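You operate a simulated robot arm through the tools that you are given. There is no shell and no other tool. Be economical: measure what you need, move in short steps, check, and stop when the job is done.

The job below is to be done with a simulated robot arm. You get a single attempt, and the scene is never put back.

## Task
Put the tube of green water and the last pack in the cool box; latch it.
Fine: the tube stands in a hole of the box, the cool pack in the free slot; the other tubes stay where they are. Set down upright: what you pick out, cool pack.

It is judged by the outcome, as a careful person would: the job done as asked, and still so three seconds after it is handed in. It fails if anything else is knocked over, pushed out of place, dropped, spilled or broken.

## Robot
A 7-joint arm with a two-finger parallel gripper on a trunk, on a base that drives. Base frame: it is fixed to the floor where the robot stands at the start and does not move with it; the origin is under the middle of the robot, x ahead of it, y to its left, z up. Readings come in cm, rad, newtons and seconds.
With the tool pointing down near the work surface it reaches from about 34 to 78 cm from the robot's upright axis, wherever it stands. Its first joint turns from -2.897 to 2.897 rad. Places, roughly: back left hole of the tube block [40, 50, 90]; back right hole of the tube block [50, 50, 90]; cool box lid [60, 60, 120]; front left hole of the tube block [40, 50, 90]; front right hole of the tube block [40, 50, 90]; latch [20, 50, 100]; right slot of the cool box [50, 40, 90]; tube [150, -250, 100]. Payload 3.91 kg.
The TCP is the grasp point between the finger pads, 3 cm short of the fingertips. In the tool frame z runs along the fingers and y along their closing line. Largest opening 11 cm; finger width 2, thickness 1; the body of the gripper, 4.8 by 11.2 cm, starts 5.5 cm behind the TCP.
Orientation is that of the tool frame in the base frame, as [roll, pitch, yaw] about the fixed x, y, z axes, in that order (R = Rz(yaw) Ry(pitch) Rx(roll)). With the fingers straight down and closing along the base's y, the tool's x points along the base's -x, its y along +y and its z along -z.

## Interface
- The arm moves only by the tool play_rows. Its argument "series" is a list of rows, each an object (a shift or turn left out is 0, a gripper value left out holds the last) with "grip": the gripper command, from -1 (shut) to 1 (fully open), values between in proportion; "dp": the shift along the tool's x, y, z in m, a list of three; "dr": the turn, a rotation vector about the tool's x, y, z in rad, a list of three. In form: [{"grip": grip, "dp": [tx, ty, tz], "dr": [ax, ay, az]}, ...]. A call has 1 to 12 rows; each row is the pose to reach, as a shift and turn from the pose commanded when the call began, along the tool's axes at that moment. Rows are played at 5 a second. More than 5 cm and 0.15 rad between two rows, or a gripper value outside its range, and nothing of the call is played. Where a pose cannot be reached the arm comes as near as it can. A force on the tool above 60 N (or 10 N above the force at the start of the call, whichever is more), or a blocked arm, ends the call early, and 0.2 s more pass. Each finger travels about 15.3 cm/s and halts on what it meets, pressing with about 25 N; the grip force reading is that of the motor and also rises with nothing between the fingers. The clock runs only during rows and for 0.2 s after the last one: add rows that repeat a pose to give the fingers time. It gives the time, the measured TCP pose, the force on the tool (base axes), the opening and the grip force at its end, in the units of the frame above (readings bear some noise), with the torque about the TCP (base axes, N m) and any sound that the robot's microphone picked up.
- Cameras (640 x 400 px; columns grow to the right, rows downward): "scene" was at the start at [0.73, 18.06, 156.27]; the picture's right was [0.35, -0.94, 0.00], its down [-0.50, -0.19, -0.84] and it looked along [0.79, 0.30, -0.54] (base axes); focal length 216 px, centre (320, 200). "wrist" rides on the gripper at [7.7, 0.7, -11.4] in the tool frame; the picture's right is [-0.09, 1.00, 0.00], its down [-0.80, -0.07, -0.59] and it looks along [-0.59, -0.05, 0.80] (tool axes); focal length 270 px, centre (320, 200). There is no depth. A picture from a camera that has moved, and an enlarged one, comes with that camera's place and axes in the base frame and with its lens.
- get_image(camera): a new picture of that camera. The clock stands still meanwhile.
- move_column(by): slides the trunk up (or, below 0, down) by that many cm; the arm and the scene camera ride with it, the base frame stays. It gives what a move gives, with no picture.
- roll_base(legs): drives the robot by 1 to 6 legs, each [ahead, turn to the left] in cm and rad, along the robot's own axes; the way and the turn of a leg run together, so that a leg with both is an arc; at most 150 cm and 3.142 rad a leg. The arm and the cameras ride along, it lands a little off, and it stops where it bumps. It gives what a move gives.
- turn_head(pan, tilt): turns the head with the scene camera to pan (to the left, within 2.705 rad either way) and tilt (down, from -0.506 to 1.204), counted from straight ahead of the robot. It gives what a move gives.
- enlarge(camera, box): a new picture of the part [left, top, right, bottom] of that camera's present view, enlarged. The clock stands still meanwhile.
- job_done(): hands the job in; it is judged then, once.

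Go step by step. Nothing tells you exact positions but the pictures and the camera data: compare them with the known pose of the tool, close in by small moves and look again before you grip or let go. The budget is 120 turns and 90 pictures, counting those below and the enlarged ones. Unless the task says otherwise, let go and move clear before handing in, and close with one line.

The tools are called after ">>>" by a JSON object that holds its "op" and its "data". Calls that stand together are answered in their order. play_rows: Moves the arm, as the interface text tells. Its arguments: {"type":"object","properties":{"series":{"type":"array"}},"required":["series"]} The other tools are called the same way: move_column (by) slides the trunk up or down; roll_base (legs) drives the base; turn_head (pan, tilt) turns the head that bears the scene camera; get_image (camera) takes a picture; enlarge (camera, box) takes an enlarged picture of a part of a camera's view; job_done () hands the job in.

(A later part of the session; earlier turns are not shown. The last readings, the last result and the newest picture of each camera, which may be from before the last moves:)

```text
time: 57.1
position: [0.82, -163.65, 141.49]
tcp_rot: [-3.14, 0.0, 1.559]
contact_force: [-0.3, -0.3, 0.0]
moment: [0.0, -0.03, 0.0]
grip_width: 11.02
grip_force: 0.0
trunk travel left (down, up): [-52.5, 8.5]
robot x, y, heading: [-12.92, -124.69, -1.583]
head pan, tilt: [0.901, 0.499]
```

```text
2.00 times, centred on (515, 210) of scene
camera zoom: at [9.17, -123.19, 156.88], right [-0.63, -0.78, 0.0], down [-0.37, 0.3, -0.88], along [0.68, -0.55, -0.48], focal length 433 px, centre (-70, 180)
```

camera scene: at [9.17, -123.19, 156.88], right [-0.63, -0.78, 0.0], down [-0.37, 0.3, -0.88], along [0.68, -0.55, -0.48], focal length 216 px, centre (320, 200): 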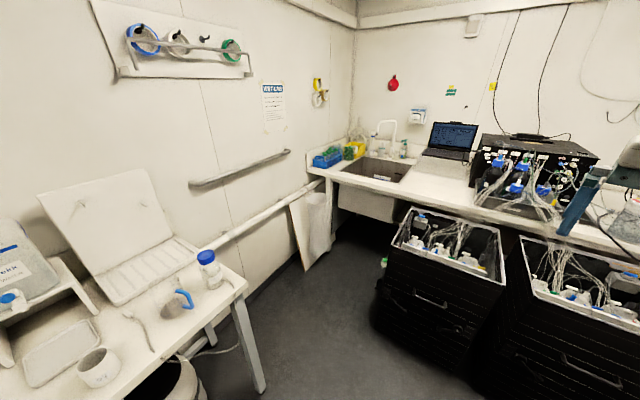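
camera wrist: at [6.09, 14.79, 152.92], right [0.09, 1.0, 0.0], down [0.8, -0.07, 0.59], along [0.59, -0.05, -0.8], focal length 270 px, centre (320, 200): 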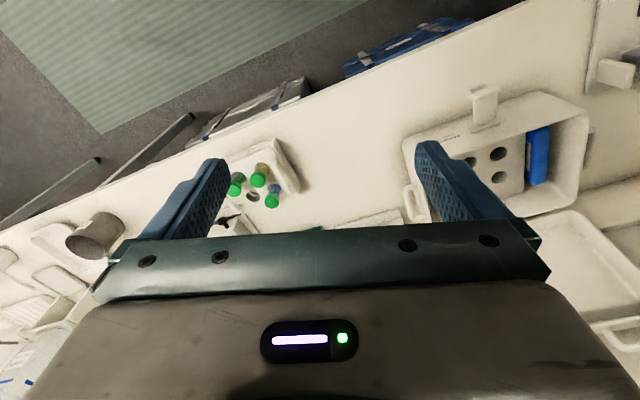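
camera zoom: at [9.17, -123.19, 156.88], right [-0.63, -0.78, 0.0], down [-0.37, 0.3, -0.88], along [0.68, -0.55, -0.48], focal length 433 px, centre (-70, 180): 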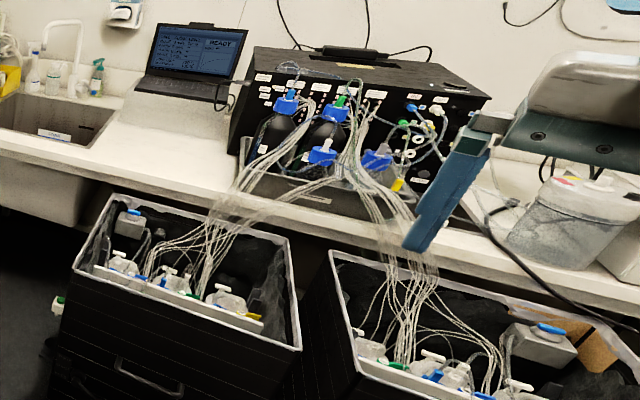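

Sink tubes are empty, so the near rack's green one is right. Now I'll look back along the bench and table from this side.

>>> {"op": "turn_head", "data": {"pan": 2.3, "tilt": 0.45}}

>>> {"op": "get_image", "data": {"camera": "scene"}}

>>> {"op": "turn_head", "data": {"pan": -1.8, "tilt": 0.5}}

>>> {"op": "get_image", "data": {"camera": "scene"}}

```text
time: 58.6
position: [0.71, -163.6, 141.55]
tcp_rot: [3.141, 0.0, 1.562]
contact_force: [0.2, -0.3, -0.4]
moment: [-0.01, -0.02, 0.02]
grip_width: 10.98
grip_force: 0.0
trunk travel left (down, up): [-52.5, 8.5]
robot x, y, heading: [-12.77, -125.02, -1.581]
head pan, tilt: [2.3, 0.45]
```

```text
43 pictures are left
camera scene: at [9.03, -111.41, 157.32], right [0.66, -0.75, 0.0], down [-0.33, -0.29, -0.9], along [0.68, 0.59, -0.44], focal length 216 px, centre (320, 200)
```

scene: 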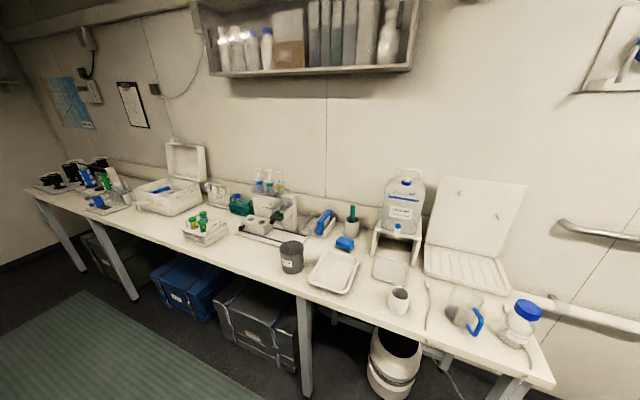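

```text
time: 62.0
position: [0.72, -163.71, 141.5]
tcp_rot: [-3.141, -0.001, 1.561]
contact_force: [0.1, -0.2, -0.2]
moment: [0.0, 0.01, 0.03]
grip_width: 11.02
grip_force: 0.1
trunk travel left (down, up): [-52.5, 8.5]
robot x, y, heading: [-13.11, -124.88, -1.581]
head pan, tilt: [-1.799, 0.499]
```

```text
42 pictures are left
camera scene: at [-6.73, -115.3, 156.88], right [0.24, 0.97, 0.0], down [0.47, -0.11, -0.88], along [-0.85, 0.21, -0.48], focal length 216 px, centre (320, 200)
```

scene: 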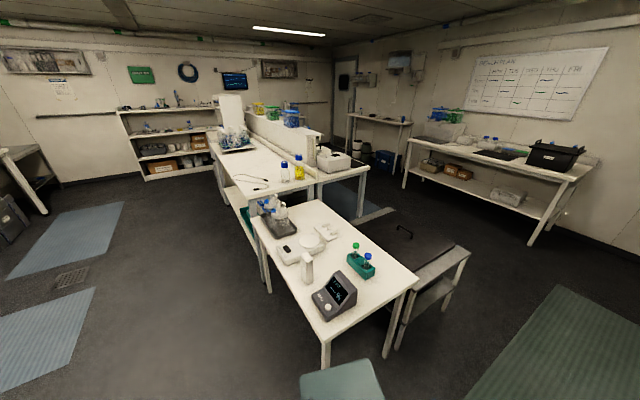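

There's a blue object standing by the wall right of the syringe stand that was hidden before. I'll zoom in.

>>> {"op": "turn_head", "data": {"pan": 2.3, "tilt": 0.45}}

>>> {"op": "enlarge", "data": {"camera": "scene", "box": [230, 180, 370, 280]}}

```text
time: 65.3
position: [0.71, -163.61, 141.45]
tcp_rot: [-3.141, 0.001, 1.562]
contact_force: [-0.4, 0.4, -0.2]
moment: [-0.01, 0.0, -0.02]
grip_width: 11.01
grip_force: 0.1
trunk travel left (down, up): [-52.5, 8.5]
robot x, y, heading: [-12.71, -124.84, -1.579]
head pan, tilt: [2.3, 0.45]
```

```text
4.00 times, centred on (300, 230) of scene
camera zoom: at [9.03, -111.41, 157.33], right [0.66, -0.75, 0.0], down [-0.33, -0.29, -0.9], along [0.68, 0.59, -0.44], focal length 865 px, centre (400, 80)
```

zoom: 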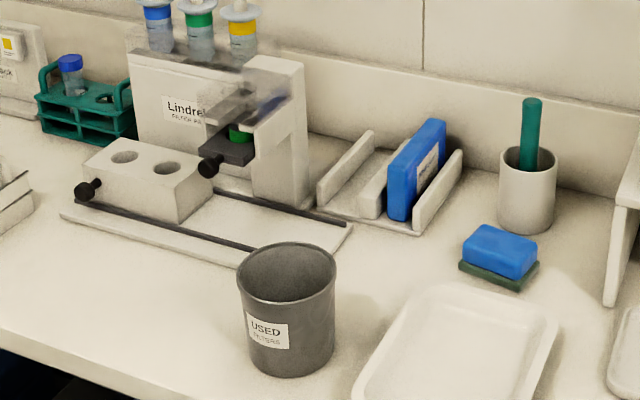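

Found it: the last pack stands in a two-slot stand by the wall at roughly (83, -51). I'll drive back so that I face it.

>>> {"op": "roll_base", "data": {"legs": [[-73, 0], [0, 1.58], [17, 0]]}}

>>> {"op": "turn_head", "data": {"pan": 0.0, "tilt": 0.5}}

>>> {"op": "get_image", "data": {"camera": "scene"}}

>>> {"op": "get_image", "data": {"camera": "wrist"}}

```text
time: 74.2
position: [43.39, -36.57, 141.59]
tcp_rot: [-3.14, 0.001, -3.134]
contact_force: [0.6, 0.3, 0.7]
moment: [0.0, 0.02, -0.02]
grip_width: 11.01
grip_force: 0.0
trunk travel left (down, up): [-52.5, 8.5]
robot x, y, heading: [4.44, -50.87, 0.007]
head pan, tilt: [2.3, 0.45]
```

```text
time: 76.3
position: [43.3, -36.57, 141.51]
tcp_rot: [-3.141, -0.001, -3.133]
contact_force: [0.1, -0.1, 0.3]
moment: [-0.02, 0.02, -0.01]
grip_width: 10.99
grip_force: 0.0
trunk travel left (down, up): [-52.5, 8.5]
robot x, y, heading: [4.79, -51.08, 0.008]
head pan, tilt: [0.0, 0.499]
```

```text
40 pictures are left
camera scene: at [6.08, -36.15, 156.88], right [0.01, -1.0, 0.0], down [-0.48, 0.0, -0.88], along [0.88, 0.01, -0.48], focal length 216 px, centre (320, 200)
```

scene: 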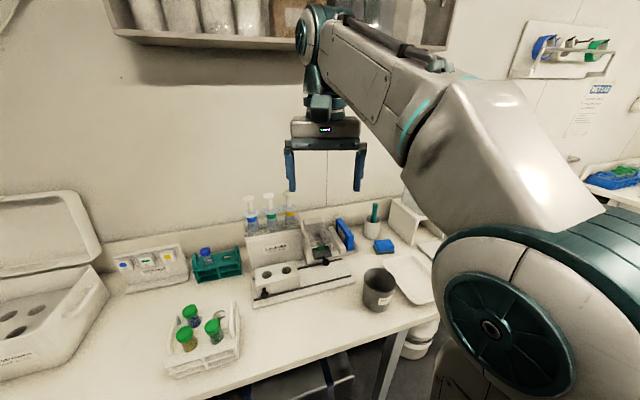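

```text
39 pictures are left
camera wrist: at [35.64, -36.01, 152.92], right [0.08, 1.0, 0.0], down [0.8, -0.06, 0.59], along [0.59, -0.05, -0.8], focal length 270 px, centre (320, 200)
```

wrist: 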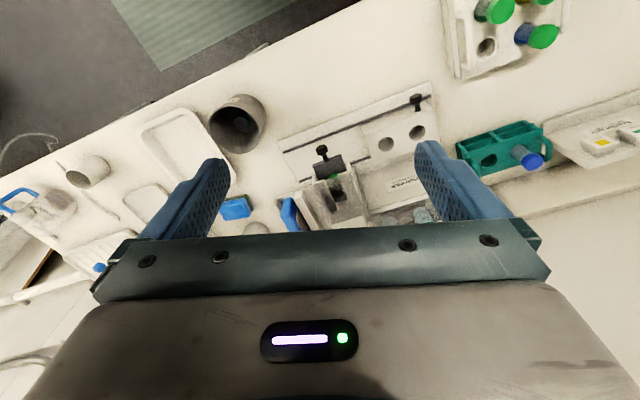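

>>> {"op": "enlarge", "data": {"camera": "scene", "box": [300, 200, 380, 260]}}

```text
6.67 times, centred on (340, 230) of scene
camera zoom: at [6.08, -36.15, 156.88], right [0.01, -1.0, 0.0], down [-0.48, 0.0, -0.88], along [0.88, 0.01, -0.48], focal length 1442 px, centre (187, 0)
```

zoom: 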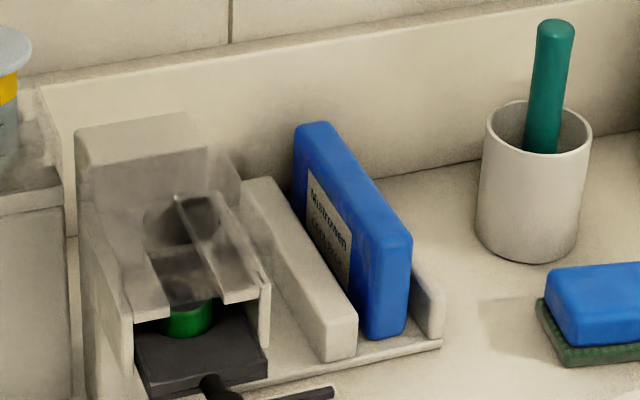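

The bench is turned about 0.3 rad; the pack is about 14 cm long, centred near (86, -46.5), top z ≈ 99.4. I'll drive a bit closer and bring the gripper, turned to match, in low in front of it.

>>> {"op": "roll_base", "data": {"legs": [[7, 0]]}}

>>> {"op": "play_rows", "data": {"series": [{"grip": 0.3, "dp": [0, -0.017, 0.045], "dr": [0, 0, -0.05]}, {"dp": [0, -0.034, 0.09], "dr": [0, 0, -0.1]}, {"dp": [0, -0.05, 0.135], "dr": [0, 0, -0.15]}, {"dp": [0, -0.066, 0.18], "dr": [0, 0, -0.2]}, {"dp": [0, -0.083, 0.225], "dr": [0, 0, -0.25]}, {"dp": [0, -0.1, 0.265], "dr": [0, 0, -0.3]}, {"dp": [-0.045, -0.1, 0.265], "dr": [0, 0, -0.3]}, {"dp": [-0.09, -0.1, 0.265], "dr": [0, 0, -0.3]}, {"dp": [-0.135, -0.1, 0.265], "dr": [0, 0, -0.3]}, {"dp": [-0.18, -0.1, 0.265], "dr": [0, 0, -0.3]}]}}

>>> {"op": "get_image", "data": {"camera": "wrist"}}

```text
time: 77.3
position: [50.35, -36.51, 141.56]
tcp_rot: [3.142, -0.001, -3.134]
contact_force: [1.1, 0.3, -0.1]
moment: [0.03, 0.02, -0.03]
grip_width: 10.99
grip_force: 0.1
trunk travel left (down, up): [-52.5, 8.5]
robot x, y, heading: [11.8, -50.73, 0.01]
head pan, tilt: [0.0, 0.499]
```

```text
time: 79.5
position: [68.59, -46.51, 114.98]
tcp_rot: [-3.141, -0.002, -2.832]
contact_force: [0.4, 0.3, -0.1]
moment: [0.0, 0.03, 0.0]
grip_width: 7.15
grip_force: 0.1
trunk travel left (down, up): [-52.5, 8.5]
robot x, y, heading: [11.72, -51.03, 0.007]
head pan, tilt: [0.0, 0.499]
```

```text
37 pictures are left
camera wrist: at [61.03, -48.27, 126.35], right [-0.22, 0.98, 0.0], down [0.79, 0.18, 0.59], along [0.58, 0.13, -0.81], focal length 270 px, centre (320, 200)
```

wrist: 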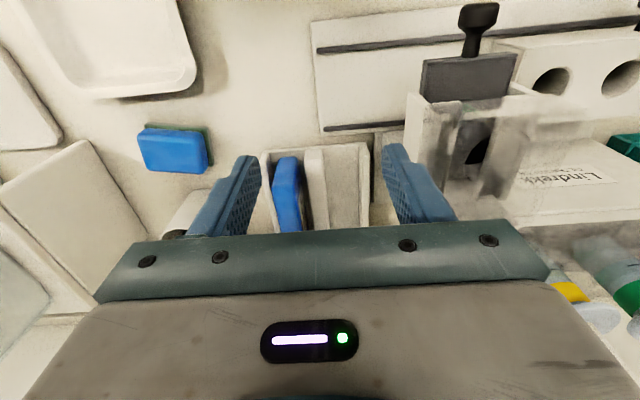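

>>> {"op": "enlarge", "data": {"camera": "wrist", "box": [240, 135, 400, 235]}}

```text
4.00 times, centred on (320, 185) of wrist
camera zoom: at [61.03, -48.27, 126.35], right [-0.22, 0.98, 0.0], down [0.79, 0.18, 0.59], along [0.58, 0.13, -0.81], focal length 1081 px, centre (320, 260)
```

zoom: 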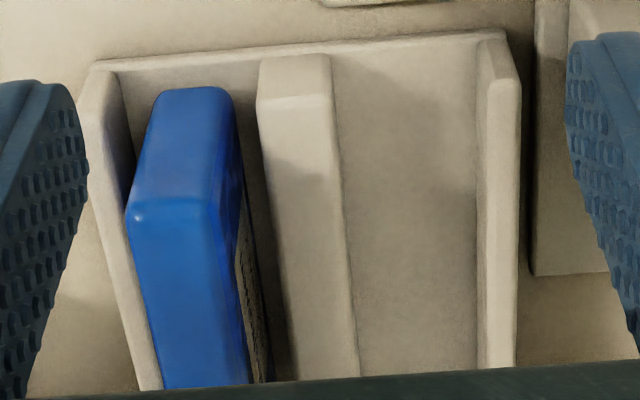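

The pack's top edge runs along yaw ≈ 0.30, centre ≈ (86.1, -46.6). Moving over it and down to z ≈ 98.4.

>>> {"op": "play_rows", "data": {"series": [{"grip": 0.3, "dp": [-0.042, -0.0136, 0]}, {"dp": [-0.084, -0.027, 0]}, {"dp": [-0.126, -0.041, 0]}, {"dp": [-0.166, -0.054, 0]}, {"dp": [-0.166, -0.054, 0.04]}, {"dp": [-0.166, -0.054, 0.08]}, {"dp": [-0.166, -0.054, 0.1]}]}}

>>> {"op": "get_image", "data": {"camera": "wrist"}}

>>> {"op": "get_image", "data": {"camera": "scene"}}

```text
time: 81.2
position: [85.88, -46.51, 105.11]
tcp_rot: [-3.141, 0.0, -2.833]
contact_force: [0.1, -0.2, 0.2]
moment: [0.0, 0.04, -0.05]
grip_width: 7.13
grip_force: 0.0
trunk travel left (down, up): [-52.5, 8.5]
robot x, y, heading: [11.67, -51.47, 0.006]
head pan, tilt: [0.0, 0.499]
```

```text
35 pictures are left
camera wrist: at [78.41, -48.26, 116.41], right [-0.22, 0.98, 0.0], down [0.78, 0.18, 0.59], along [0.58, 0.13, -0.8], focal length 270 px, centre (320, 200)
```

wrist: 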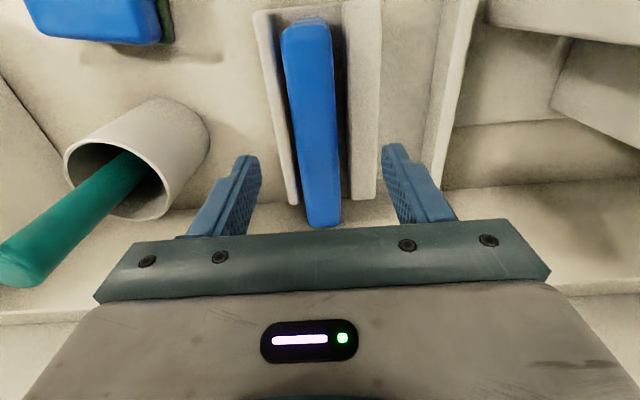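

```text
34 pictures are left
camera scene: at [13.13, -36.1, 156.88], right [0.01, -1.0, 0.0], down [-0.48, 0.0, -0.88], along [0.88, 0.01, -0.48], focal length 216 px, centre (320, 200)
```

scene: 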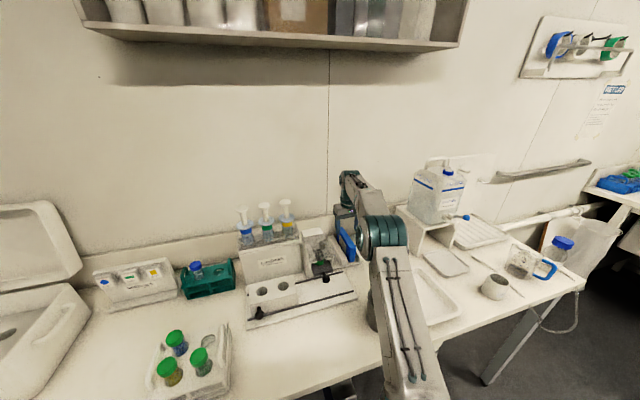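

Aligned well. Descend to z ≈ 98.4 and close.

>>> {"op": "play_rows", "data": {"series": [{"grip": 0.3, "dp": [0, 0, 0.035]}, {"dp": [0, 0, 0.067]}, {"dp": [0, 0, 0.067]}, {"grip": -1, "dp": [0, 0, 0.067]}, {"dp": [0, 0, 0.067]}, {"dp": [0, 0, 0.067]}, {"dp": [0, 0, 0.067]}]}}

>>> {"op": "get_image", "data": {"camera": "wrist"}}

```text
time: 82.8
position: [85.72, -46.59, 98.34]
tcp_rot: [-3.142, 0.002, -2.833]
contact_force: [0.1, -0.2, 1.0]
moment: [0.0, -0.36, -0.07]
grip_width: 3.02
grip_force: 24.6
trunk travel left (down, up): [-52.5, 8.5]
robot x, y, heading: [11.98, -51.04, 0.008]
head pan, tilt: [0.0, 0.499]
```

```text
33 pictures are left
camera wrist: at [78.28, -48.21, 109.79], right [-0.22, 0.98, 0.0], down [0.78, 0.18, 0.59], along [0.58, 0.13, -0.8], focal length 270 px, centre (320, 200)
```

wrist: 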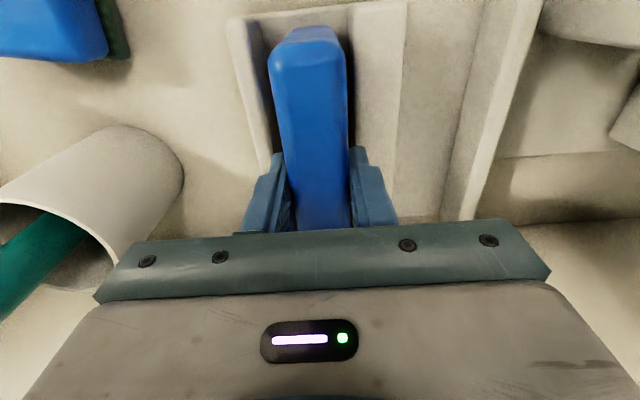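

Gripped at 3.0 cm. Lifting up a bit, then retracting along the pack's line.

>>> {"op": "play_rows", "data": {"series": [{"grip": -1, "dp": [0, 0, -0.03]}, {"dp": [0, 0, -0.07]}, {"dp": [0, 0, -0.11]}, {"dp": [0, 0, -0.15]}, {"dp": [0.04, 0, -0.16]}, {"dp": [0.08, 0, -0.16]}, {"dp": [0.12, 0, -0.16]}, {"dp": [0.16, 0, -0.16]}, {"dp": [0.2, 0, -0.18]}, {"dp": [0.24, 0, -0.22]}, {"dp": [0.28, 0, -0.26]}, {"dp": [0.32, 0, -0.3]}]}}

>>> {"op": "get_image", "data": {"camera": "wrist"}}

```text
refused: row 10 steps farther than a row can; nothing moved
```

```text
32 pictures are left
camera wrist: at [78.28, -48.21, 109.79], right [-0.22, 0.98, 0.0], down [0.78, 0.18, 0.59], along [0.58, 0.13, -0.8], focal length 270 px, centre (320, 200)
```

wrist: 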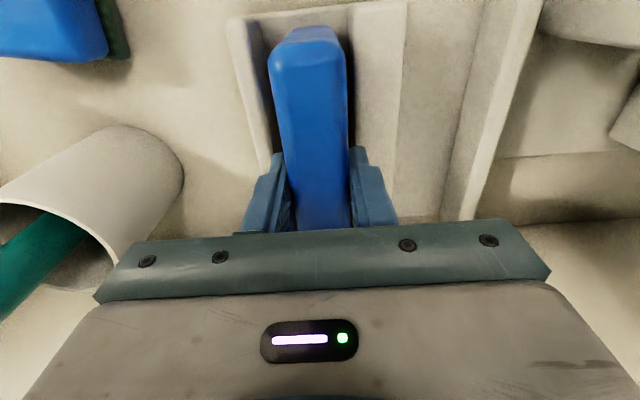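

One row was too long; repeating with smaller steps.

>>> {"op": "play_rows", "data": {"series": [{"grip": -1, "dp": [0, 0, -0.02]}, {"dp": [0, 0, -0.05]}, {"dp": [0, 0, -0.09]}, {"dp": [0, 0, -0.13]}, {"dp": [0, 0, -0.16]}, {"dp": [0.04, 0, -0.16]}, {"dp": [0.08, 0, -0.16]}, {"dp": [0.12, 0, -0.16]}, {"dp": [0.16, 0, -0.16]}, {"dp": [0.2, 0, -0.18]}, {"dp": [0.23, 0, -0.21]}, {"dp": [0.26, 0, -0.24]}]}}

>>> {"op": "get_image", "data": {"camera": "wrist"}}

```text
time: 85.3
position: [60.88, -54.65, 122.39]
tcp_rot: [-3.141, 0.001, -2.834]
contact_force: [0.2, 0.4, -2.8]
moment: [0.01, 0.0, 0.0]
grip_width: 2.97
grip_force: 24.0
trunk travel left (down, up): [-52.5, 8.5]
robot x, y, heading: [11.78, -51.09, 0.013]
head pan, tilt: [0.0, 0.499]
```

```text
31 pictures are left
camera wrist: at [53.45, -56.23, 133.76], right [-0.22, 0.98, 0.0], down [0.78, 0.18, 0.59], along [0.58, 0.13, -0.8], focal length 270 px, centre (320, 200)
```

wrist: 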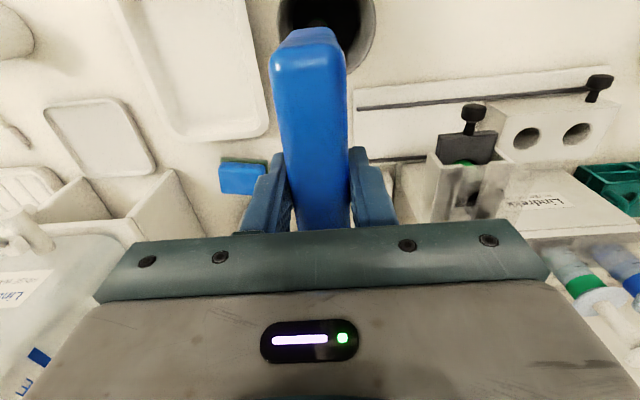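

Pack is held cleanly upright. I'll raise and tuck it, then drive (turn right, reverse, turn left) to a spot in front of the cool box.

>>> {"op": "play_rows", "data": {"series": [{"grip": -1, "dp": [0.02, 0, -0.04]}, {"dp": [0.04, 0, -0.08]}, {"dp": [0.06, 0, -0.12]}, {"dp": [0.08, 0, -0.16]}]}}

>>> {"op": "roll_base", "data": {"legs": [[-18, 0], [0, -1.575], [-70, 0], [0, 1.57]]}}

>>> {"op": "turn_head", "data": {"pan": 0.75, "tilt": 0.8}}

>>> {"op": "get_image", "data": {"camera": "scene"}}

```text
time: 86.3
position: [53.35, -56.79, 138.34]
tcp_rot: [3.141, -0.002, -2.833]
contact_force: [0.1, -0.2, -2.7]
moment: [0.04, 0.03, -0.02]
grip_width: 2.98
grip_force: 24.9
trunk travel left (down, up): [-52.5, 8.5]
robot x, y, heading: [11.41, -51.04, 0.007]
head pan, tilt: [0.0, 0.499]
```

```text
time: 98.9
position: [35.38, 12.04, 138.27]
tcp_rot: [-3.141, 0.0, -2.849]
contact_force: [0.0, 0.1, -2.7]
moment: [-0.05, 0.08, -0.01]
grip_width: 3.0
grip_force: 24.7
trunk travel left (down, up): [-52.5, 8.5]
robot x, y, heading: [-6.23, 18.21, -0.007]
head pan, tilt: [0.0, 0.499]
```

```text
time: 100.0
position: [35.38, 12.0, 138.23]
tcp_rot: [-3.141, 0.0, -2.849]
contact_force: [0.2, -0.5, -2.8]
moment: [-0.01, 0.06, 0.01]
grip_width: 2.97
grip_force: 25.5
trunk travel left (down, up): [-52.5, 8.5]
robot x, y, heading: [-6.14, 18.38, -0.016]
head pan, tilt: [0.75, 0.799]
```

```text
30 pictures are left
camera scene: at [-7.75, 38.91, 154.29], right [0.67, -0.74, 0.0], down [-0.53, -0.48, -0.7], along [0.51, 0.47, -0.72], focal length 216 px, centre (320, 200)
```

scene: 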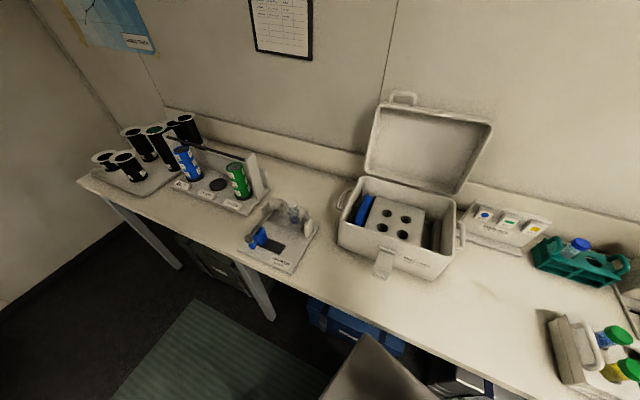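

>>> {"op": "enlarge", "data": {"camera": "scene", "box": [325, 170, 475, 285]}}

```text
3.48 times, centred on (400, 228) of scene
camera zoom: at [-7.75, 38.91, 154.29], right [0.67, -0.74, 0.0], down [-0.53, -0.48, -0.7], along [0.51, 0.47, -0.72], focal length 752 px, centre (42, 104)
```

zoom: 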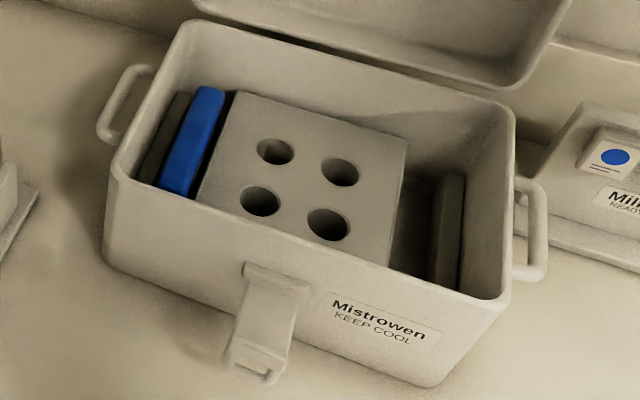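

I'll zoom hard at the box interior to judge the slot's width and the block/rib heights against the pack.

>>> {"op": "enlarge", "data": {"camera": "scene", "box": [340, 186, 390, 234]}}

>>> {"op": "enlarge", "data": {"camera": "scene", "box": [405, 205, 465, 260]}}

```text
8.33 times, centred on (365, 210) of scene
camera zoom: at [-7.75, 38.91, 154.29], right [0.67, -0.74, 0.0], down [-0.53, -0.48, -0.7], along [0.51, 0.47, -0.72], focal length 1802 px, centre (-55, 117)
```

zoom: 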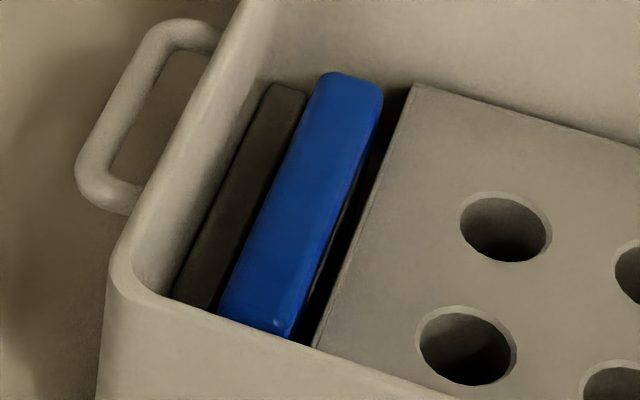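

```text
7.27 times, centred on (435, 232) of scene
camera zoom: at [-7.75, 38.91, 154.29], right [0.67, -0.74, 0.0], down [-0.53, -0.48, -0.7], along [0.51, 0.47, -0.72], focal length 1573 px, centre (-516, -36)
```

zoom: 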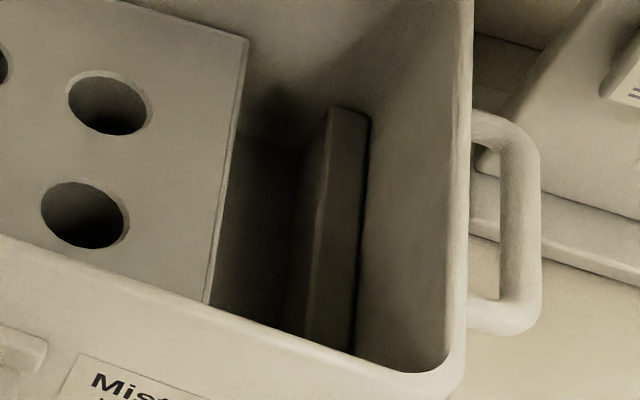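

The free slot is about 4.4 cm wide, its outer rib low, with the block on the inside. I'll carry the pack above the slot (TCP ≈ (44.5, 40.0)) and check.

>>> {"op": "play_rows", "data": {"series": [{"grip": -1, "dp": [-0.024, 0.0345, 0]}, {"dp": [-0.048, 0.069, 0], "dr": [0, 0, -0.01]}, {"dp": [-0.072, 0.1035, 0], "dr": [0, 0, -0.02]}, {"dp": [-0.096, 0.138, 0], "dr": [0, 0, -0.03]}, {"dp": [-0.12, 0.1725, 0], "dr": [0, 0, -0.037]}, {"dp": [-0.144, 0.207, 0], "dr": [0, 0, -0.037]}, {"dp": [-0.168, 0.2417, 0], "dr": [0, 0, -0.037]}, {"dp": [-0.168, 0.2417, 0.04], "dr": [0, 0, -0.037]}, {"dp": [-0.168, 0.2417, 0.08], "dr": [0, 0, -0.037]}, {"dp": [-0.168, 0.2417, 0.12], "dr": [0, 0, -0.037]}, {"dp": [-0.168, 0.2417, 0.16], "dr": [0, 0, -0.037]}, {"dp": [-0.168, 0.2417, 0.18], "dr": [0, 0, -0.037]}]}}

>>> {"op": "enlarge", "data": {"camera": "scene", "box": [330, 130, 530, 290]}}

>>> {"op": "get_image", "data": {"camera": "wrist"}}

```text
time: 102.6
position: [44.68, 39.96, 120.26]
tcp_rot: [3.141, -0.001, -2.815]
contact_force: [0.4, -0.1, -3.1]
moment: [-0.03, 0.06, 0.0]
grip_width: 2.95
grip_force: 25.4
trunk travel left (down, up): [-52.5, 8.5]
robot x, y, heading: [-6.02, 18.67, -0.009]
head pan, tilt: [0.75, 0.799]
```

```text
2.50 times, centred on (430, 210) of scene
camera zoom: at [-7.73, 38.96, 154.28], right [0.68, -0.74, 0.0], down [-0.53, -0.48, -0.7], along [0.51, 0.47, -0.72], focal length 541 px, centre (45, 175)
```

zoom: 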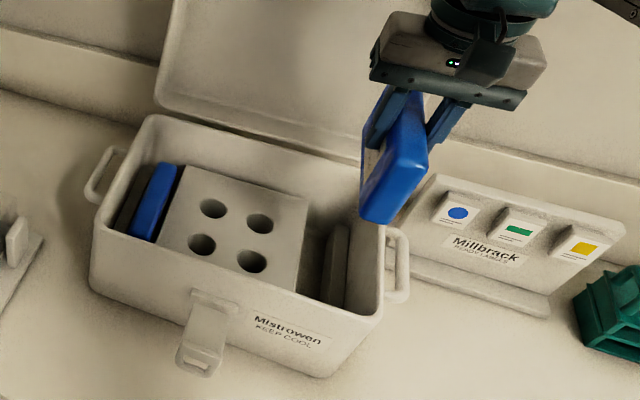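

```text
25 pictures are left
camera wrist: at [37.16, 38.14, 131.62], right [-0.24, 0.97, 0.0], down [0.78, 0.19, 0.59], along [0.58, 0.14, -0.8], focal length 270 px, centre (320, 200)
```

wrist: 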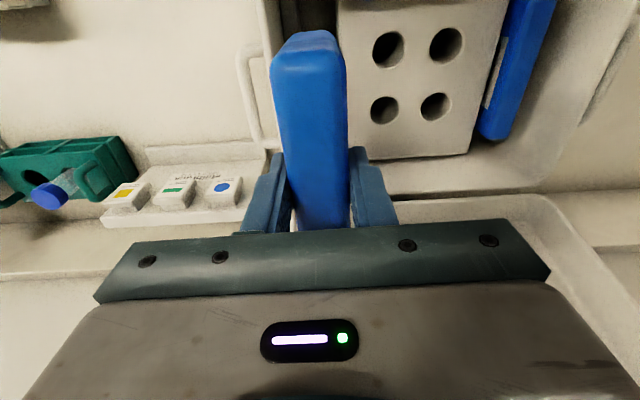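

The wrist view gives the block's right edge and yaw well; I'm within about 2 mm. Shift 2 mm outward and lower till the pack bottom is just below the rim, then check.

>>> {"op": "play_rows", "data": {"series": [{"grip": -1, "dp": [0, -0.002, 0.04]}, {"dp": [0, -0.002, 0.08]}, {"dp": [0, -0.002, 0.12]}, {"dp": [0, -0.002, 0.145]}]}}

>>> {"op": "enlarge", "data": {"camera": "scene", "box": [380, 170, 480, 270]}}

>>> {"op": "get_image", "data": {"camera": "wrist"}}

```text
time: 103.6
position: [44.53, 39.88, 105.74]
tcp_rot: [-3.142, -0.001, -2.813]
contact_force: [-0.5, 0.1, -3.3]
moment: [-0.02, 0.02, -0.01]
grip_width: 2.96
grip_force: 25.6
trunk travel left (down, up): [-52.5, 8.5]
robot x, y, heading: [-6.04, 18.29, -0.008]
head pan, tilt: [0.75, 0.799]
```

```text
4.00 times, centred on (430, 220) of scene
camera zoom: at [-7.72, 38.95, 154.28], right [0.68, -0.74, 0.0], down [-0.53, -0.48, -0.7], along [0.51, 0.47, -0.72], focal length 865 px, centre (-120, 120)
```

zoom: 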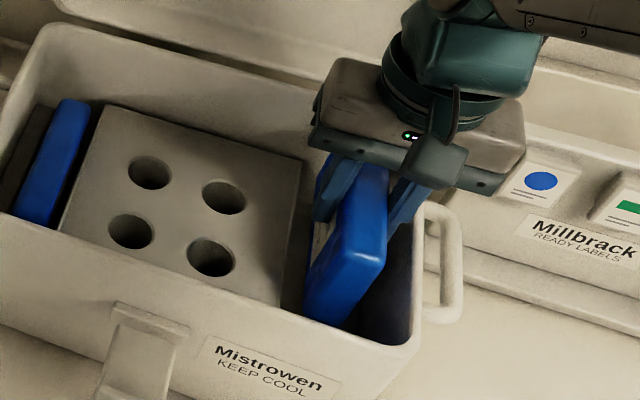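

```text
23 pictures are left
camera wrist: at [37.18, 38.01, 117.13], right [-0.24, 0.97, 0.0], down [0.78, 0.19, 0.59], along [0.58, 0.14, -0.8], focal length 270 px, centre (320, 200)
```

wrist: 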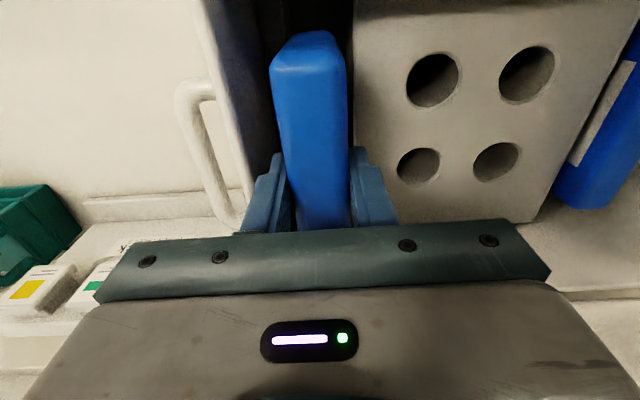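

>>> {"op": "play_rows", "data": {"series": [{"grip": -1, "dp": [0, -0.0025, 0]}, {"dp": [0, -0.0025, 0.015]}, {"dp": [0, -0.0025, 0.03]}, {"dp": [0, -0.0025, 0.045]}, {"dp": [0, -0.0025, 0.055]}]}}

>>> {"op": "enlarge", "data": {"camera": "scene", "box": [390, 190, 470, 260]}}

```text
time: 104.8
position: [44.65, 39.55, 100.11]
tcp_rot: [3.141, 0.001, -2.814]
contact_force: [0.4, 1.1, -4.1]
moment: [-0.01, 0.09, -0.05]
grip_width: 2.99
grip_force: 25.1
trunk travel left (down, up): [-52.5, 8.5]
robot x, y, heading: [-6.37, 18.35, -0.011]
head pan, tilt: [0.75, 0.799]
```

```text
5.71 times, centred on (430, 225) of scene
camera zoom: at [-7.75, 38.96, 154.28], right [0.68, -0.74, 0.0], down [-0.53, -0.48, -0.7], along [0.51, 0.47, -0.72], focal length 1236 px, centre (-309, 57)
```

zoom: 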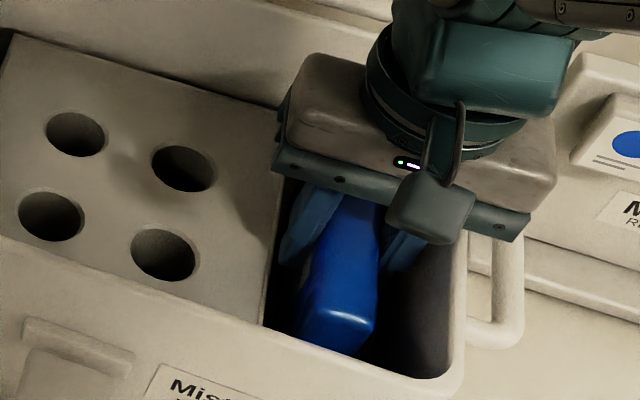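

Going in freely. Continue lowering gently, feeling for contact.

>>> {"op": "play_rows", "data": {"series": [{"grip": -1, "dp": [0, 0, 0.005]}, {"dp": [0, 0, 0.01]}, {"dp": [0, 0, 0.015]}]}}

```text
time: 105.6
position: [44.76, 39.53, 98.7]
tcp_rot: [3.141, 0.0, -2.815]
contact_force: [0.9, 1.6, -3.0]
moment: [0.09, 0.01, -0.07]
grip_width: 2.97
grip_force: 24.8
trunk travel left (down, up): [-52.5, 8.5]
robot x, y, heading: [-6.12, 18.77, -0.012]
head pan, tilt: [0.75, 0.799]
```

>>> {"op": "play_rows", "data": {"series": [{"grip": -1, "dp": [0, 0, 0.003]}, {"dp": [0, 0, 0.006]}]}}

```text
time: 106.2
position: [44.66, 39.58, 98.43]
tcp_rot: [-3.14, 0.005, -2.814]
contact_force: [-1.1, 0.9, 26.9]
moment: [-1.0, 0.54, -0.17]
grip_width: 2.97
grip_force: 25.1
trunk travel left (down, up): [-52.5, 8.5]
robot x, y, heading: [-6.21, 18.49, -0.008]
head pan, tilt: [0.75, 0.799]
```

Contact at 27 N; I need to know whether it's the pack on the floor or the hand on the rim. I'll relax slightly and look.

>>> {"op": "play_rows", "data": {"series": [{"grip": -1, "dp": [0, 0, -0.005]}]}}

>>> {"op": "enlarge", "data": {"camera": "scene", "box": [400, 205, 470, 255]}}

```text
time: 106.6
position: [44.66, 39.55, 98.52]
tcp_rot: [-3.141, -0.002, -2.813]
contact_force: [0.8, 1.1, 0.7]
moment: [0.07, -0.37, 0.04]
grip_width: 3.0
grip_force: 24.8
trunk travel left (down, up): [-52.5, 8.5]
robot x, y, heading: [-6.02, 18.23, -0.007]
head pan, tilt: [0.75, 0.799]
```

```text
8.00 times, centred on (435, 230) of scene
camera zoom: at [-7.77, 38.96, 154.24], right [0.68, -0.74, 0.0], down [-0.53, -0.48, -0.7], along [0.51, 0.47, -0.72], focal length 1730 px, centre (-600, -40)
```

zoom: 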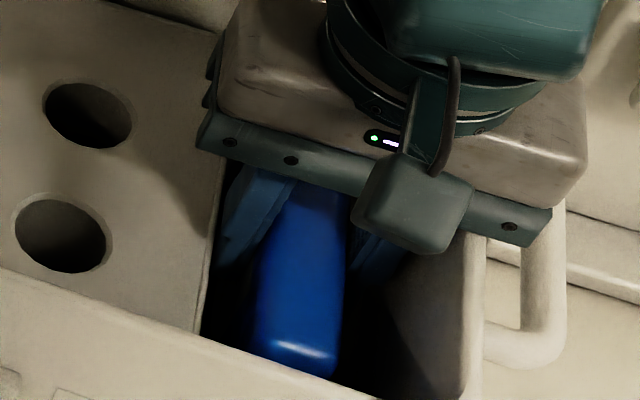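

The pack carries its own weight at the expected floor height. I'll open the fingers slightly, then lift clear.

>>> {"op": "play_rows", "data": {"series": [{"grip": -0.4}, {"grip": -0.36}, {"grip": -0.36}]}}

>>> {"op": "play_rows", "data": {"series": [{"grip": -0.36, "dp": [0, 0, -0.01]}, {"dp": [0, 0, -0.025]}, {"dp": [0, 0, -0.045]}]}}

>>> {"op": "enlarge", "data": {"camera": "scene", "box": [390, 170, 480, 260]}}

```text
time: 107.4
position: [44.74, 39.56, 98.61]
tcp_rot: [-3.14, -0.001, -2.812]
contact_force: [0.3, 0.6, 0.3]
moment: [0.0, -0.04, -0.01]
grip_width: 3.52
grip_force: 0.1
trunk travel left (down, up): [-52.5, 8.5]
robot x, y, heading: [-6.34, 18.96, -0.006]
head pan, tilt: [0.75, 0.799]
```

```text
time: 108.2
position: [44.69, 39.45, 103.16]
tcp_rot: [3.142, 0.001, -2.813]
contact_force: [-0.6, 0.9, 0.7]
moment: [-0.02, -0.03, 0.01]
grip_width: 3.51
grip_force: 0.1
trunk travel left (down, up): [-52.5, 8.5]
robot x, y, heading: [-6.04, 18.49, -0.004]
head pan, tilt: [0.75, 0.799]
```

```text
4.44 times, centred on (435, 215) of scene
camera zoom: at [-7.8, 38.92, 154.28], right [0.68, -0.74, 0.0], down [-0.53, -0.48, -0.7], along [0.51, 0.47, -0.72], focal length 961 px, centre (-191, 133)
```

zoom: 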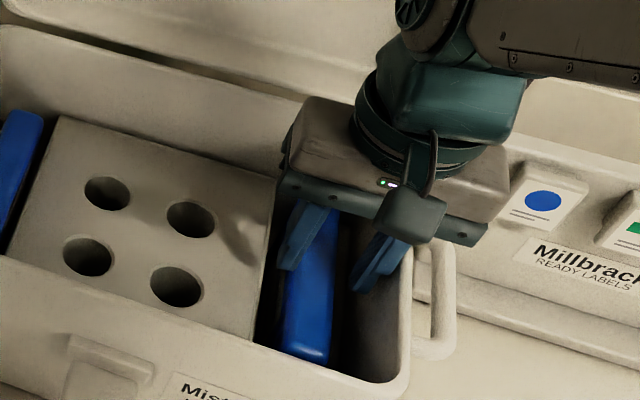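

The pack sits in the slot level with the other one. Now up and over to the tube rack.

>>> {"op": "play_rows", "data": {"series": [{"grip": -0.2, "dp": [0, 0, -0.045]}, {"dp": [0, 0, -0.09]}, {"dp": [0, 0, -0.135]}, {"dp": [0, 0, -0.18]}, {"dp": [0, 0, -0.225]}, {"dp": [0, 0, -0.27]}]}}

>>> {"op": "play_rows", "data": {"series": [{"grip": 0, "dp": [0.025, -0.038, 0]}, {"dp": [0.05, -0.076, 0]}, {"dp": [0.075, -0.114, 0]}, {"dp": [0.1, -0.152, 0]}, {"dp": [0.125, -0.19, 0]}, {"dp": [0.15, -0.228, 0]}, {"dp": [0.175, -0.266, 0]}, {"dp": [0.2, -0.304, 0]}, {"dp": [0.225, -0.342, 0]}, {"dp": [0.25, -0.38, 0]}, {"dp": [0.276, -0.418, 0]}]}}

>>> {"op": "get_image", "data": {"camera": "wrist"}}

>>> {"op": "turn_head", "data": {"pan": -0.25, "tilt": 0.85}}

>>> {"op": "get_image", "data": {"camera": "scene"}}

```text
time: 109.6
position: [44.75, 39.25, 130.28]
tcp_rot: [-3.141, 0.0, -2.813]
contact_force: [0.0, -0.1, -0.3]
moment: [0.01, -0.02, -0.02]
grip_width: 4.42
grip_force: 0.0
trunk travel left (down, up): [-52.5, 8.5]
robot x, y, heading: [-6.09, 18.62, -0.008]
head pan, tilt: [0.75, 0.799]
```

```text
time: 112.0
position: [31.94, -9.02, 130.2]
tcp_rot: [3.141, -0.001, -2.813]
contact_force: [-0.3, -0.7, 0.1]
moment: [0.01, 0.02, 0.01]
grip_width: 5.5
grip_force: 0.0
trunk travel left (down, up): [-52.5, 8.5]
robot x, y, heading: [-5.91, 18.53, -0.009]
head pan, tilt: [0.75, 0.799]
```

```text
19 pictures are left
camera wrist: at [24.59, -10.9, 141.54], right [-0.24, 0.97, 0.0], down [0.78, 0.19, 0.59], along [0.58, 0.14, -0.8], focal length 270 px, centre (320, 200)
```

wrist: 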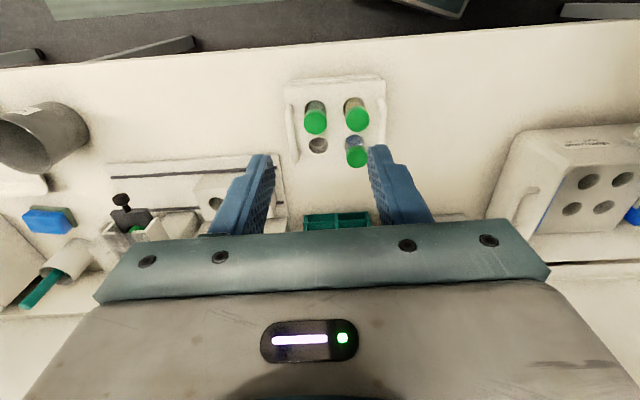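

```text
time: 113.3
position: [32.08, -8.73, 130.2]
tcp_rot: [-3.14, -0.001, -2.814]
contact_force: [-0.2, 0.3, 0.0]
moment: [0.0, -0.04, 0.0]
grip_width: 5.51
grip_force: 0.1
trunk travel left (down, up): [-52.5, 8.5]
robot x, y, heading: [-6.13, 18.37, -0.009]
head pan, tilt: [-0.25, 0.85]
```

```text
18 pictures are left
camera scene: at [-6.17, 31.47, 153.88], right [-0.26, -0.97, 0.0], down [-0.73, 0.19, -0.66], along [0.64, -0.17, -0.75], focal length 216 px, centre (320, 200)
```

scene: 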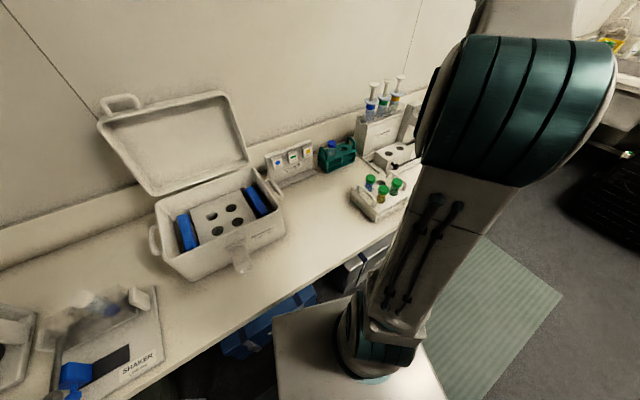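

Both packs sit alike. The green-water tube's cap is triangulated at about (39.2, -8.0, 101.5), about 3.3 cm wide, with a handle on its right, so I'll turn the gripper 90° to close fore-aft and hover over it.

>>> {"op": "play_rows", "data": {"series": [{"grip": 0, "dp": [-0.0065, -0.0013, 0.014], "dr": [0, 0, 0.143]}, {"dp": [-0.013, -0.0027, 0.028], "dr": [0, 0, 0.286]}, {"dp": [-0.019, -0.004, 0.042], "dr": [0, 0, 0.429]}, {"dp": [-0.026, -0.0053, 0.056], "dr": [0, 0, 0.572]}, {"dp": [-0.032, -0.0067, 0.07], "dr": [0, 0, 0.715]}, {"dp": [-0.039, -0.008, 0.084], "dr": [0, 0, 0.858]}, {"dp": [-0.045, -0.0093, 0.098], "dr": [0, 0, 1.0]}, {"dp": [-0.052, -0.0107, 0.112], "dr": [0, 0, 1.14]}, {"dp": [-0.058, -0.012, 0.126], "dr": [0, 0, 1.28]}, {"dp": [-0.065, -0.0133, 0.14], "dr": [0, 0, 1.42]}, {"dp": [-0.071, -0.0147, 0.15], "dr": [0, 0, 1.56]}, {"dp": [-0.071, -0.0147, 0.15], "dr": [0, 0, 1.56]}]}}

>>> {"op": "get_image", "data": {"camera": "wrist"}}

```text
time: 115.9
position: [39.23, -8.03, 115.15]
tcp_rot: [-3.141, 0.002, 1.907]
contact_force: [0.4, 0.1, -0.2]
moment: [0.01, -0.02, -0.02]
grip_width: 5.52
grip_force: 0.0
trunk travel left (down, up): [-52.5, 8.5]
robot x, y, heading: [-6.02, 18.56, -0.006]
head pan, tilt: [-0.25, 0.85]
```

```text
17 pictures are left
camera wrist: at [37.34, -0.57, 126.6], right [0.97, 0.25, 0.0], down [0.2, -0.78, 0.59], along [0.15, -0.58, -0.8], focal length 270 px, centre (320, 200)
```

wrist: 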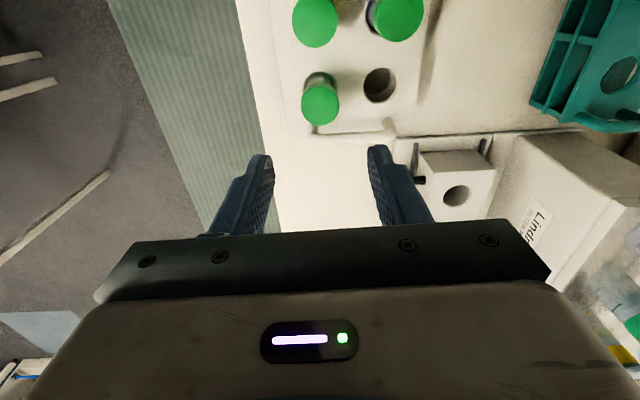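

Green-water tube is directly beneath (front right, with the empty hole behind it). Descend and grip the cap.

>>> {"op": "play_rows", "data": {"series": [{"grip": 0, "dp": [-0.002, 0.001, 0.04]}, {"dp": [-0.002, 0.001, 0.08]}, {"dp": [-0.002, 0.001, 0.12]}, {"dp": [-0.002, 0.001, 0.152]}, {"dp": [-0.002, 0.001, 0.152]}]}}

>>> {"op": "get_image", "data": {"camera": "wrist"}}

```text
time: 117.1
position: [39.38, -8.25, 99.99]
tcp_rot: [-3.141, 0.0, 1.909]
contact_force: [-0.4, 0.3, 0.6]
moment: [-0.01, 0.0, 0.01]
grip_width: 5.48
grip_force: 0.0
trunk travel left (down, up): [-52.5, 8.5]
robot x, y, heading: [-6.5, 18.28, -0.006]
head pan, tilt: [-0.25, 0.85]
```

```text
16 pictures are left
camera wrist: at [37.55, -0.77, 111.38], right [0.97, 0.25, 0.0], down [0.2, -0.78, 0.59], along [0.15, -0.58, -0.8], focal length 270 px, centre (320, 200)
```

wrist: 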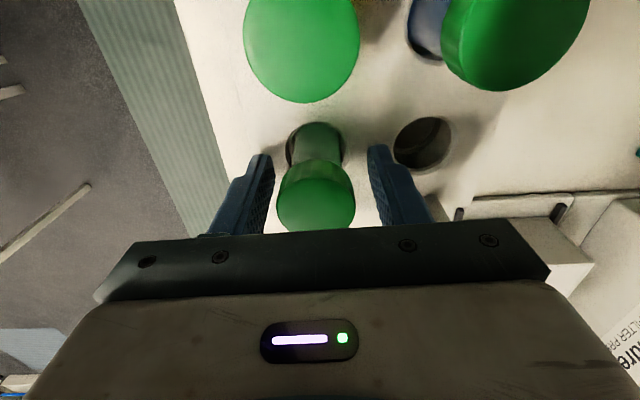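

>>> {"op": "play_rows", "data": {"series": [{"grip": 0, "dp": [0.004, -0.001, 0]}, {"grip": -1, "dp": [0.004, -0.001, 0]}, {"dp": [0.004, -0.001, 0]}, {"dp": [0.004, -0.001, 0]}, {"dp": [0.004, -0.001, 0]}]}}

>>> {"op": "play_rows", "data": {"series": [{"grip": -1, "dp": [0, 0, -0.02]}, {"dp": [0, 0, -0.05]}, {"dp": [0, 0, -0.09]}, {"dp": [0, 0, -0.13]}, {"dp": [0, 0, -0.17]}, {"dp": [0, 0, -0.21]}, {"dp": [0, 0, -0.25]}, {"dp": [0, 0, -0.29]}]}}

>>> {"op": "get_image", "data": {"camera": "wrist"}}

```text
time: 118.3
position: [39.25, -7.91, 99.94]
tcp_rot: [3.141, 0.001, 1.91]
contact_force: [0.4, 0.1, 3.3]
moment: [-0.01, -0.01, 0.0]
grip_width: 3.39
grip_force: 25.3
trunk travel left (down, up): [-52.5, 8.5]
robot x, y, heading: [-5.74, 18.33, -0.007]
head pan, tilt: [-0.25, 0.85]
```

```text
time: 120.1
position: [39.1, -7.75, 129.11]
tcp_rot: [-3.14, 0.001, 1.91]
contact_force: [0.1, 0.3, -0.5]
moment: [-0.02, -0.02, 0.0]
grip_width: 3.37
grip_force: 24.9
trunk travel left (down, up): [-52.5, 8.5]
robot x, y, heading: [-6.31, 18.57, -0.009]
head pan, tilt: [-0.25, 0.85]
```

```text
15 pictures are left
camera wrist: at [37.27, -0.35, 140.43], right [0.97, 0.25, 0.0], down [0.2, -0.78, 0.59], along [0.15, -0.58, -0.8], focal length 270 px, centre (320, 200)
```

wrist: 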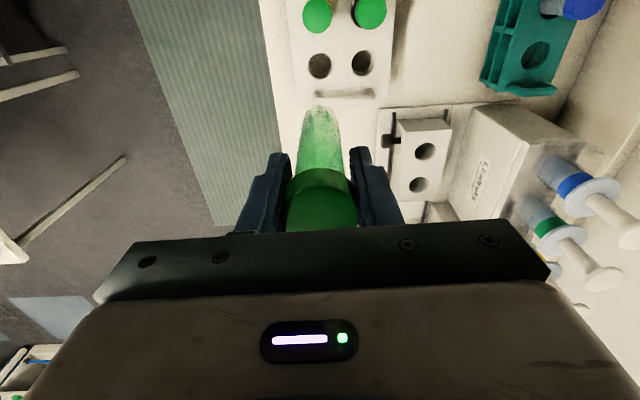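

Green water confirmed in the gripper. From two views the front-right hole is at about (39.8, 46.8) with block top z ≈ 96.2. I'll carry the tube there, turning the gripper back on the way.

>>> {"op": "play_rows", "data": {"series": [{"grip": -1, "dp": [0.0427, 0.0157, 0], "dr": [0, 0, -0.131]}, {"dp": [0.0853, 0.0313, 0], "dr": [0, 0, -0.262]}, {"dp": [0.128, 0.047, 0], "dr": [0, 0, -0.393]}, {"dp": [0.1707, 0.0627, 0], "dr": [0, 0, -0.524]}, {"dp": [0.2133, 0.0783, 0], "dr": [0, 0, -0.655]}, {"dp": [0.256, 0.094, 0], "dr": [0, 0, -0.786]}, {"dp": [0.2987, 0.1097, 0], "dr": [0, 0, -0.917]}, {"dp": [0.3413, 0.1253, 0], "dr": [0, 0, -1.048]}, {"dp": [0.384, 0.141, 0], "dr": [0, 0, -1.179]}, {"dp": [0.4267, 0.1567, 0], "dr": [0, 0, -1.31]}, {"dp": [0.4693, 0.1723, 0], "dr": [0, 0, -1.441]}, {"dp": [0.512, 0.188, 0], "dr": [0, 0, -1.572]}]}}

>>> {"op": "turn_head", "data": {"pan": 0.75, "tilt": 0.8}}

>>> {"op": "get_image", "data": {"camera": "wrist"}}

>>> {"op": "enlarge", "data": {"camera": "scene", "box": [330, 100, 490, 270]}}

```text
time: 122.7
position: [39.86, 46.83, 128.9]
tcp_rot: [-3.14, -0.001, -2.798]
contact_force: [-0.3, 0.4, -0.1]
moment: [-0.02, -0.01, 0.03]
grip_width: 3.41
grip_force: 24.8
trunk travel left (down, up): [-52.5, 8.5]
robot x, y, heading: [-6.5, 18.8, -0.005]
head pan, tilt: [-0.25, 0.85]
```

```text
time: 124.0
position: [39.92, 46.64, 128.93]
tcp_rot: [3.141, 0.0, -2.803]
contact_force: [-0.1, 0.6, -1.0]
moment: [0.01, -0.01, 0.0]
grip_width: 3.39
grip_force: 25.3
trunk travel left (down, up): [-52.5, 8.5]
robot x, y, heading: [-6.34, 18.41, -0.007]
head pan, tilt: [0.75, 0.799]
```

```text
14 pictures are left
camera wrist: at [32.47, 44.68, 140.37], right [-0.25, 0.97, 0.0], down [0.78, 0.2, 0.59], along [0.58, 0.15, -0.8], focal length 270 px, centre (320, 200)
```

wrist: 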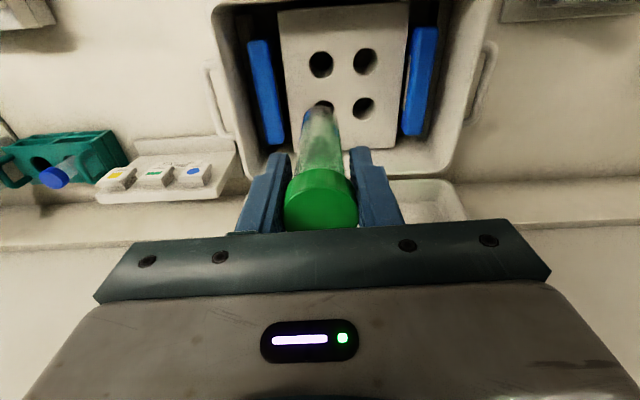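

```text
2.35 times, centred on (410, 185) of scene
camera zoom: at [-7.77, 38.93, 154.28], right [0.67, -0.74, 0.0], down [-0.53, -0.48, -0.7], along [0.51, 0.47, -0.72], focal length 509 px, centre (108, 235)
```

zoom: 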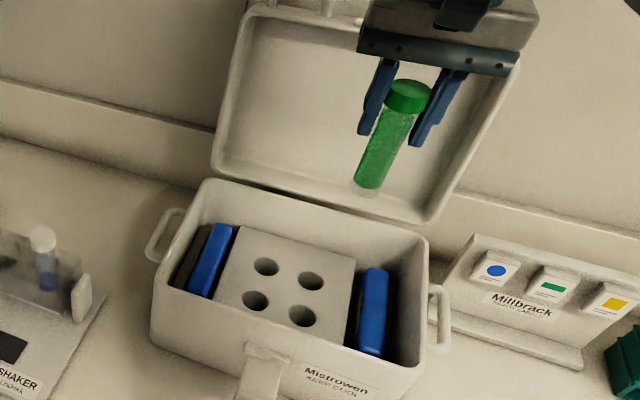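

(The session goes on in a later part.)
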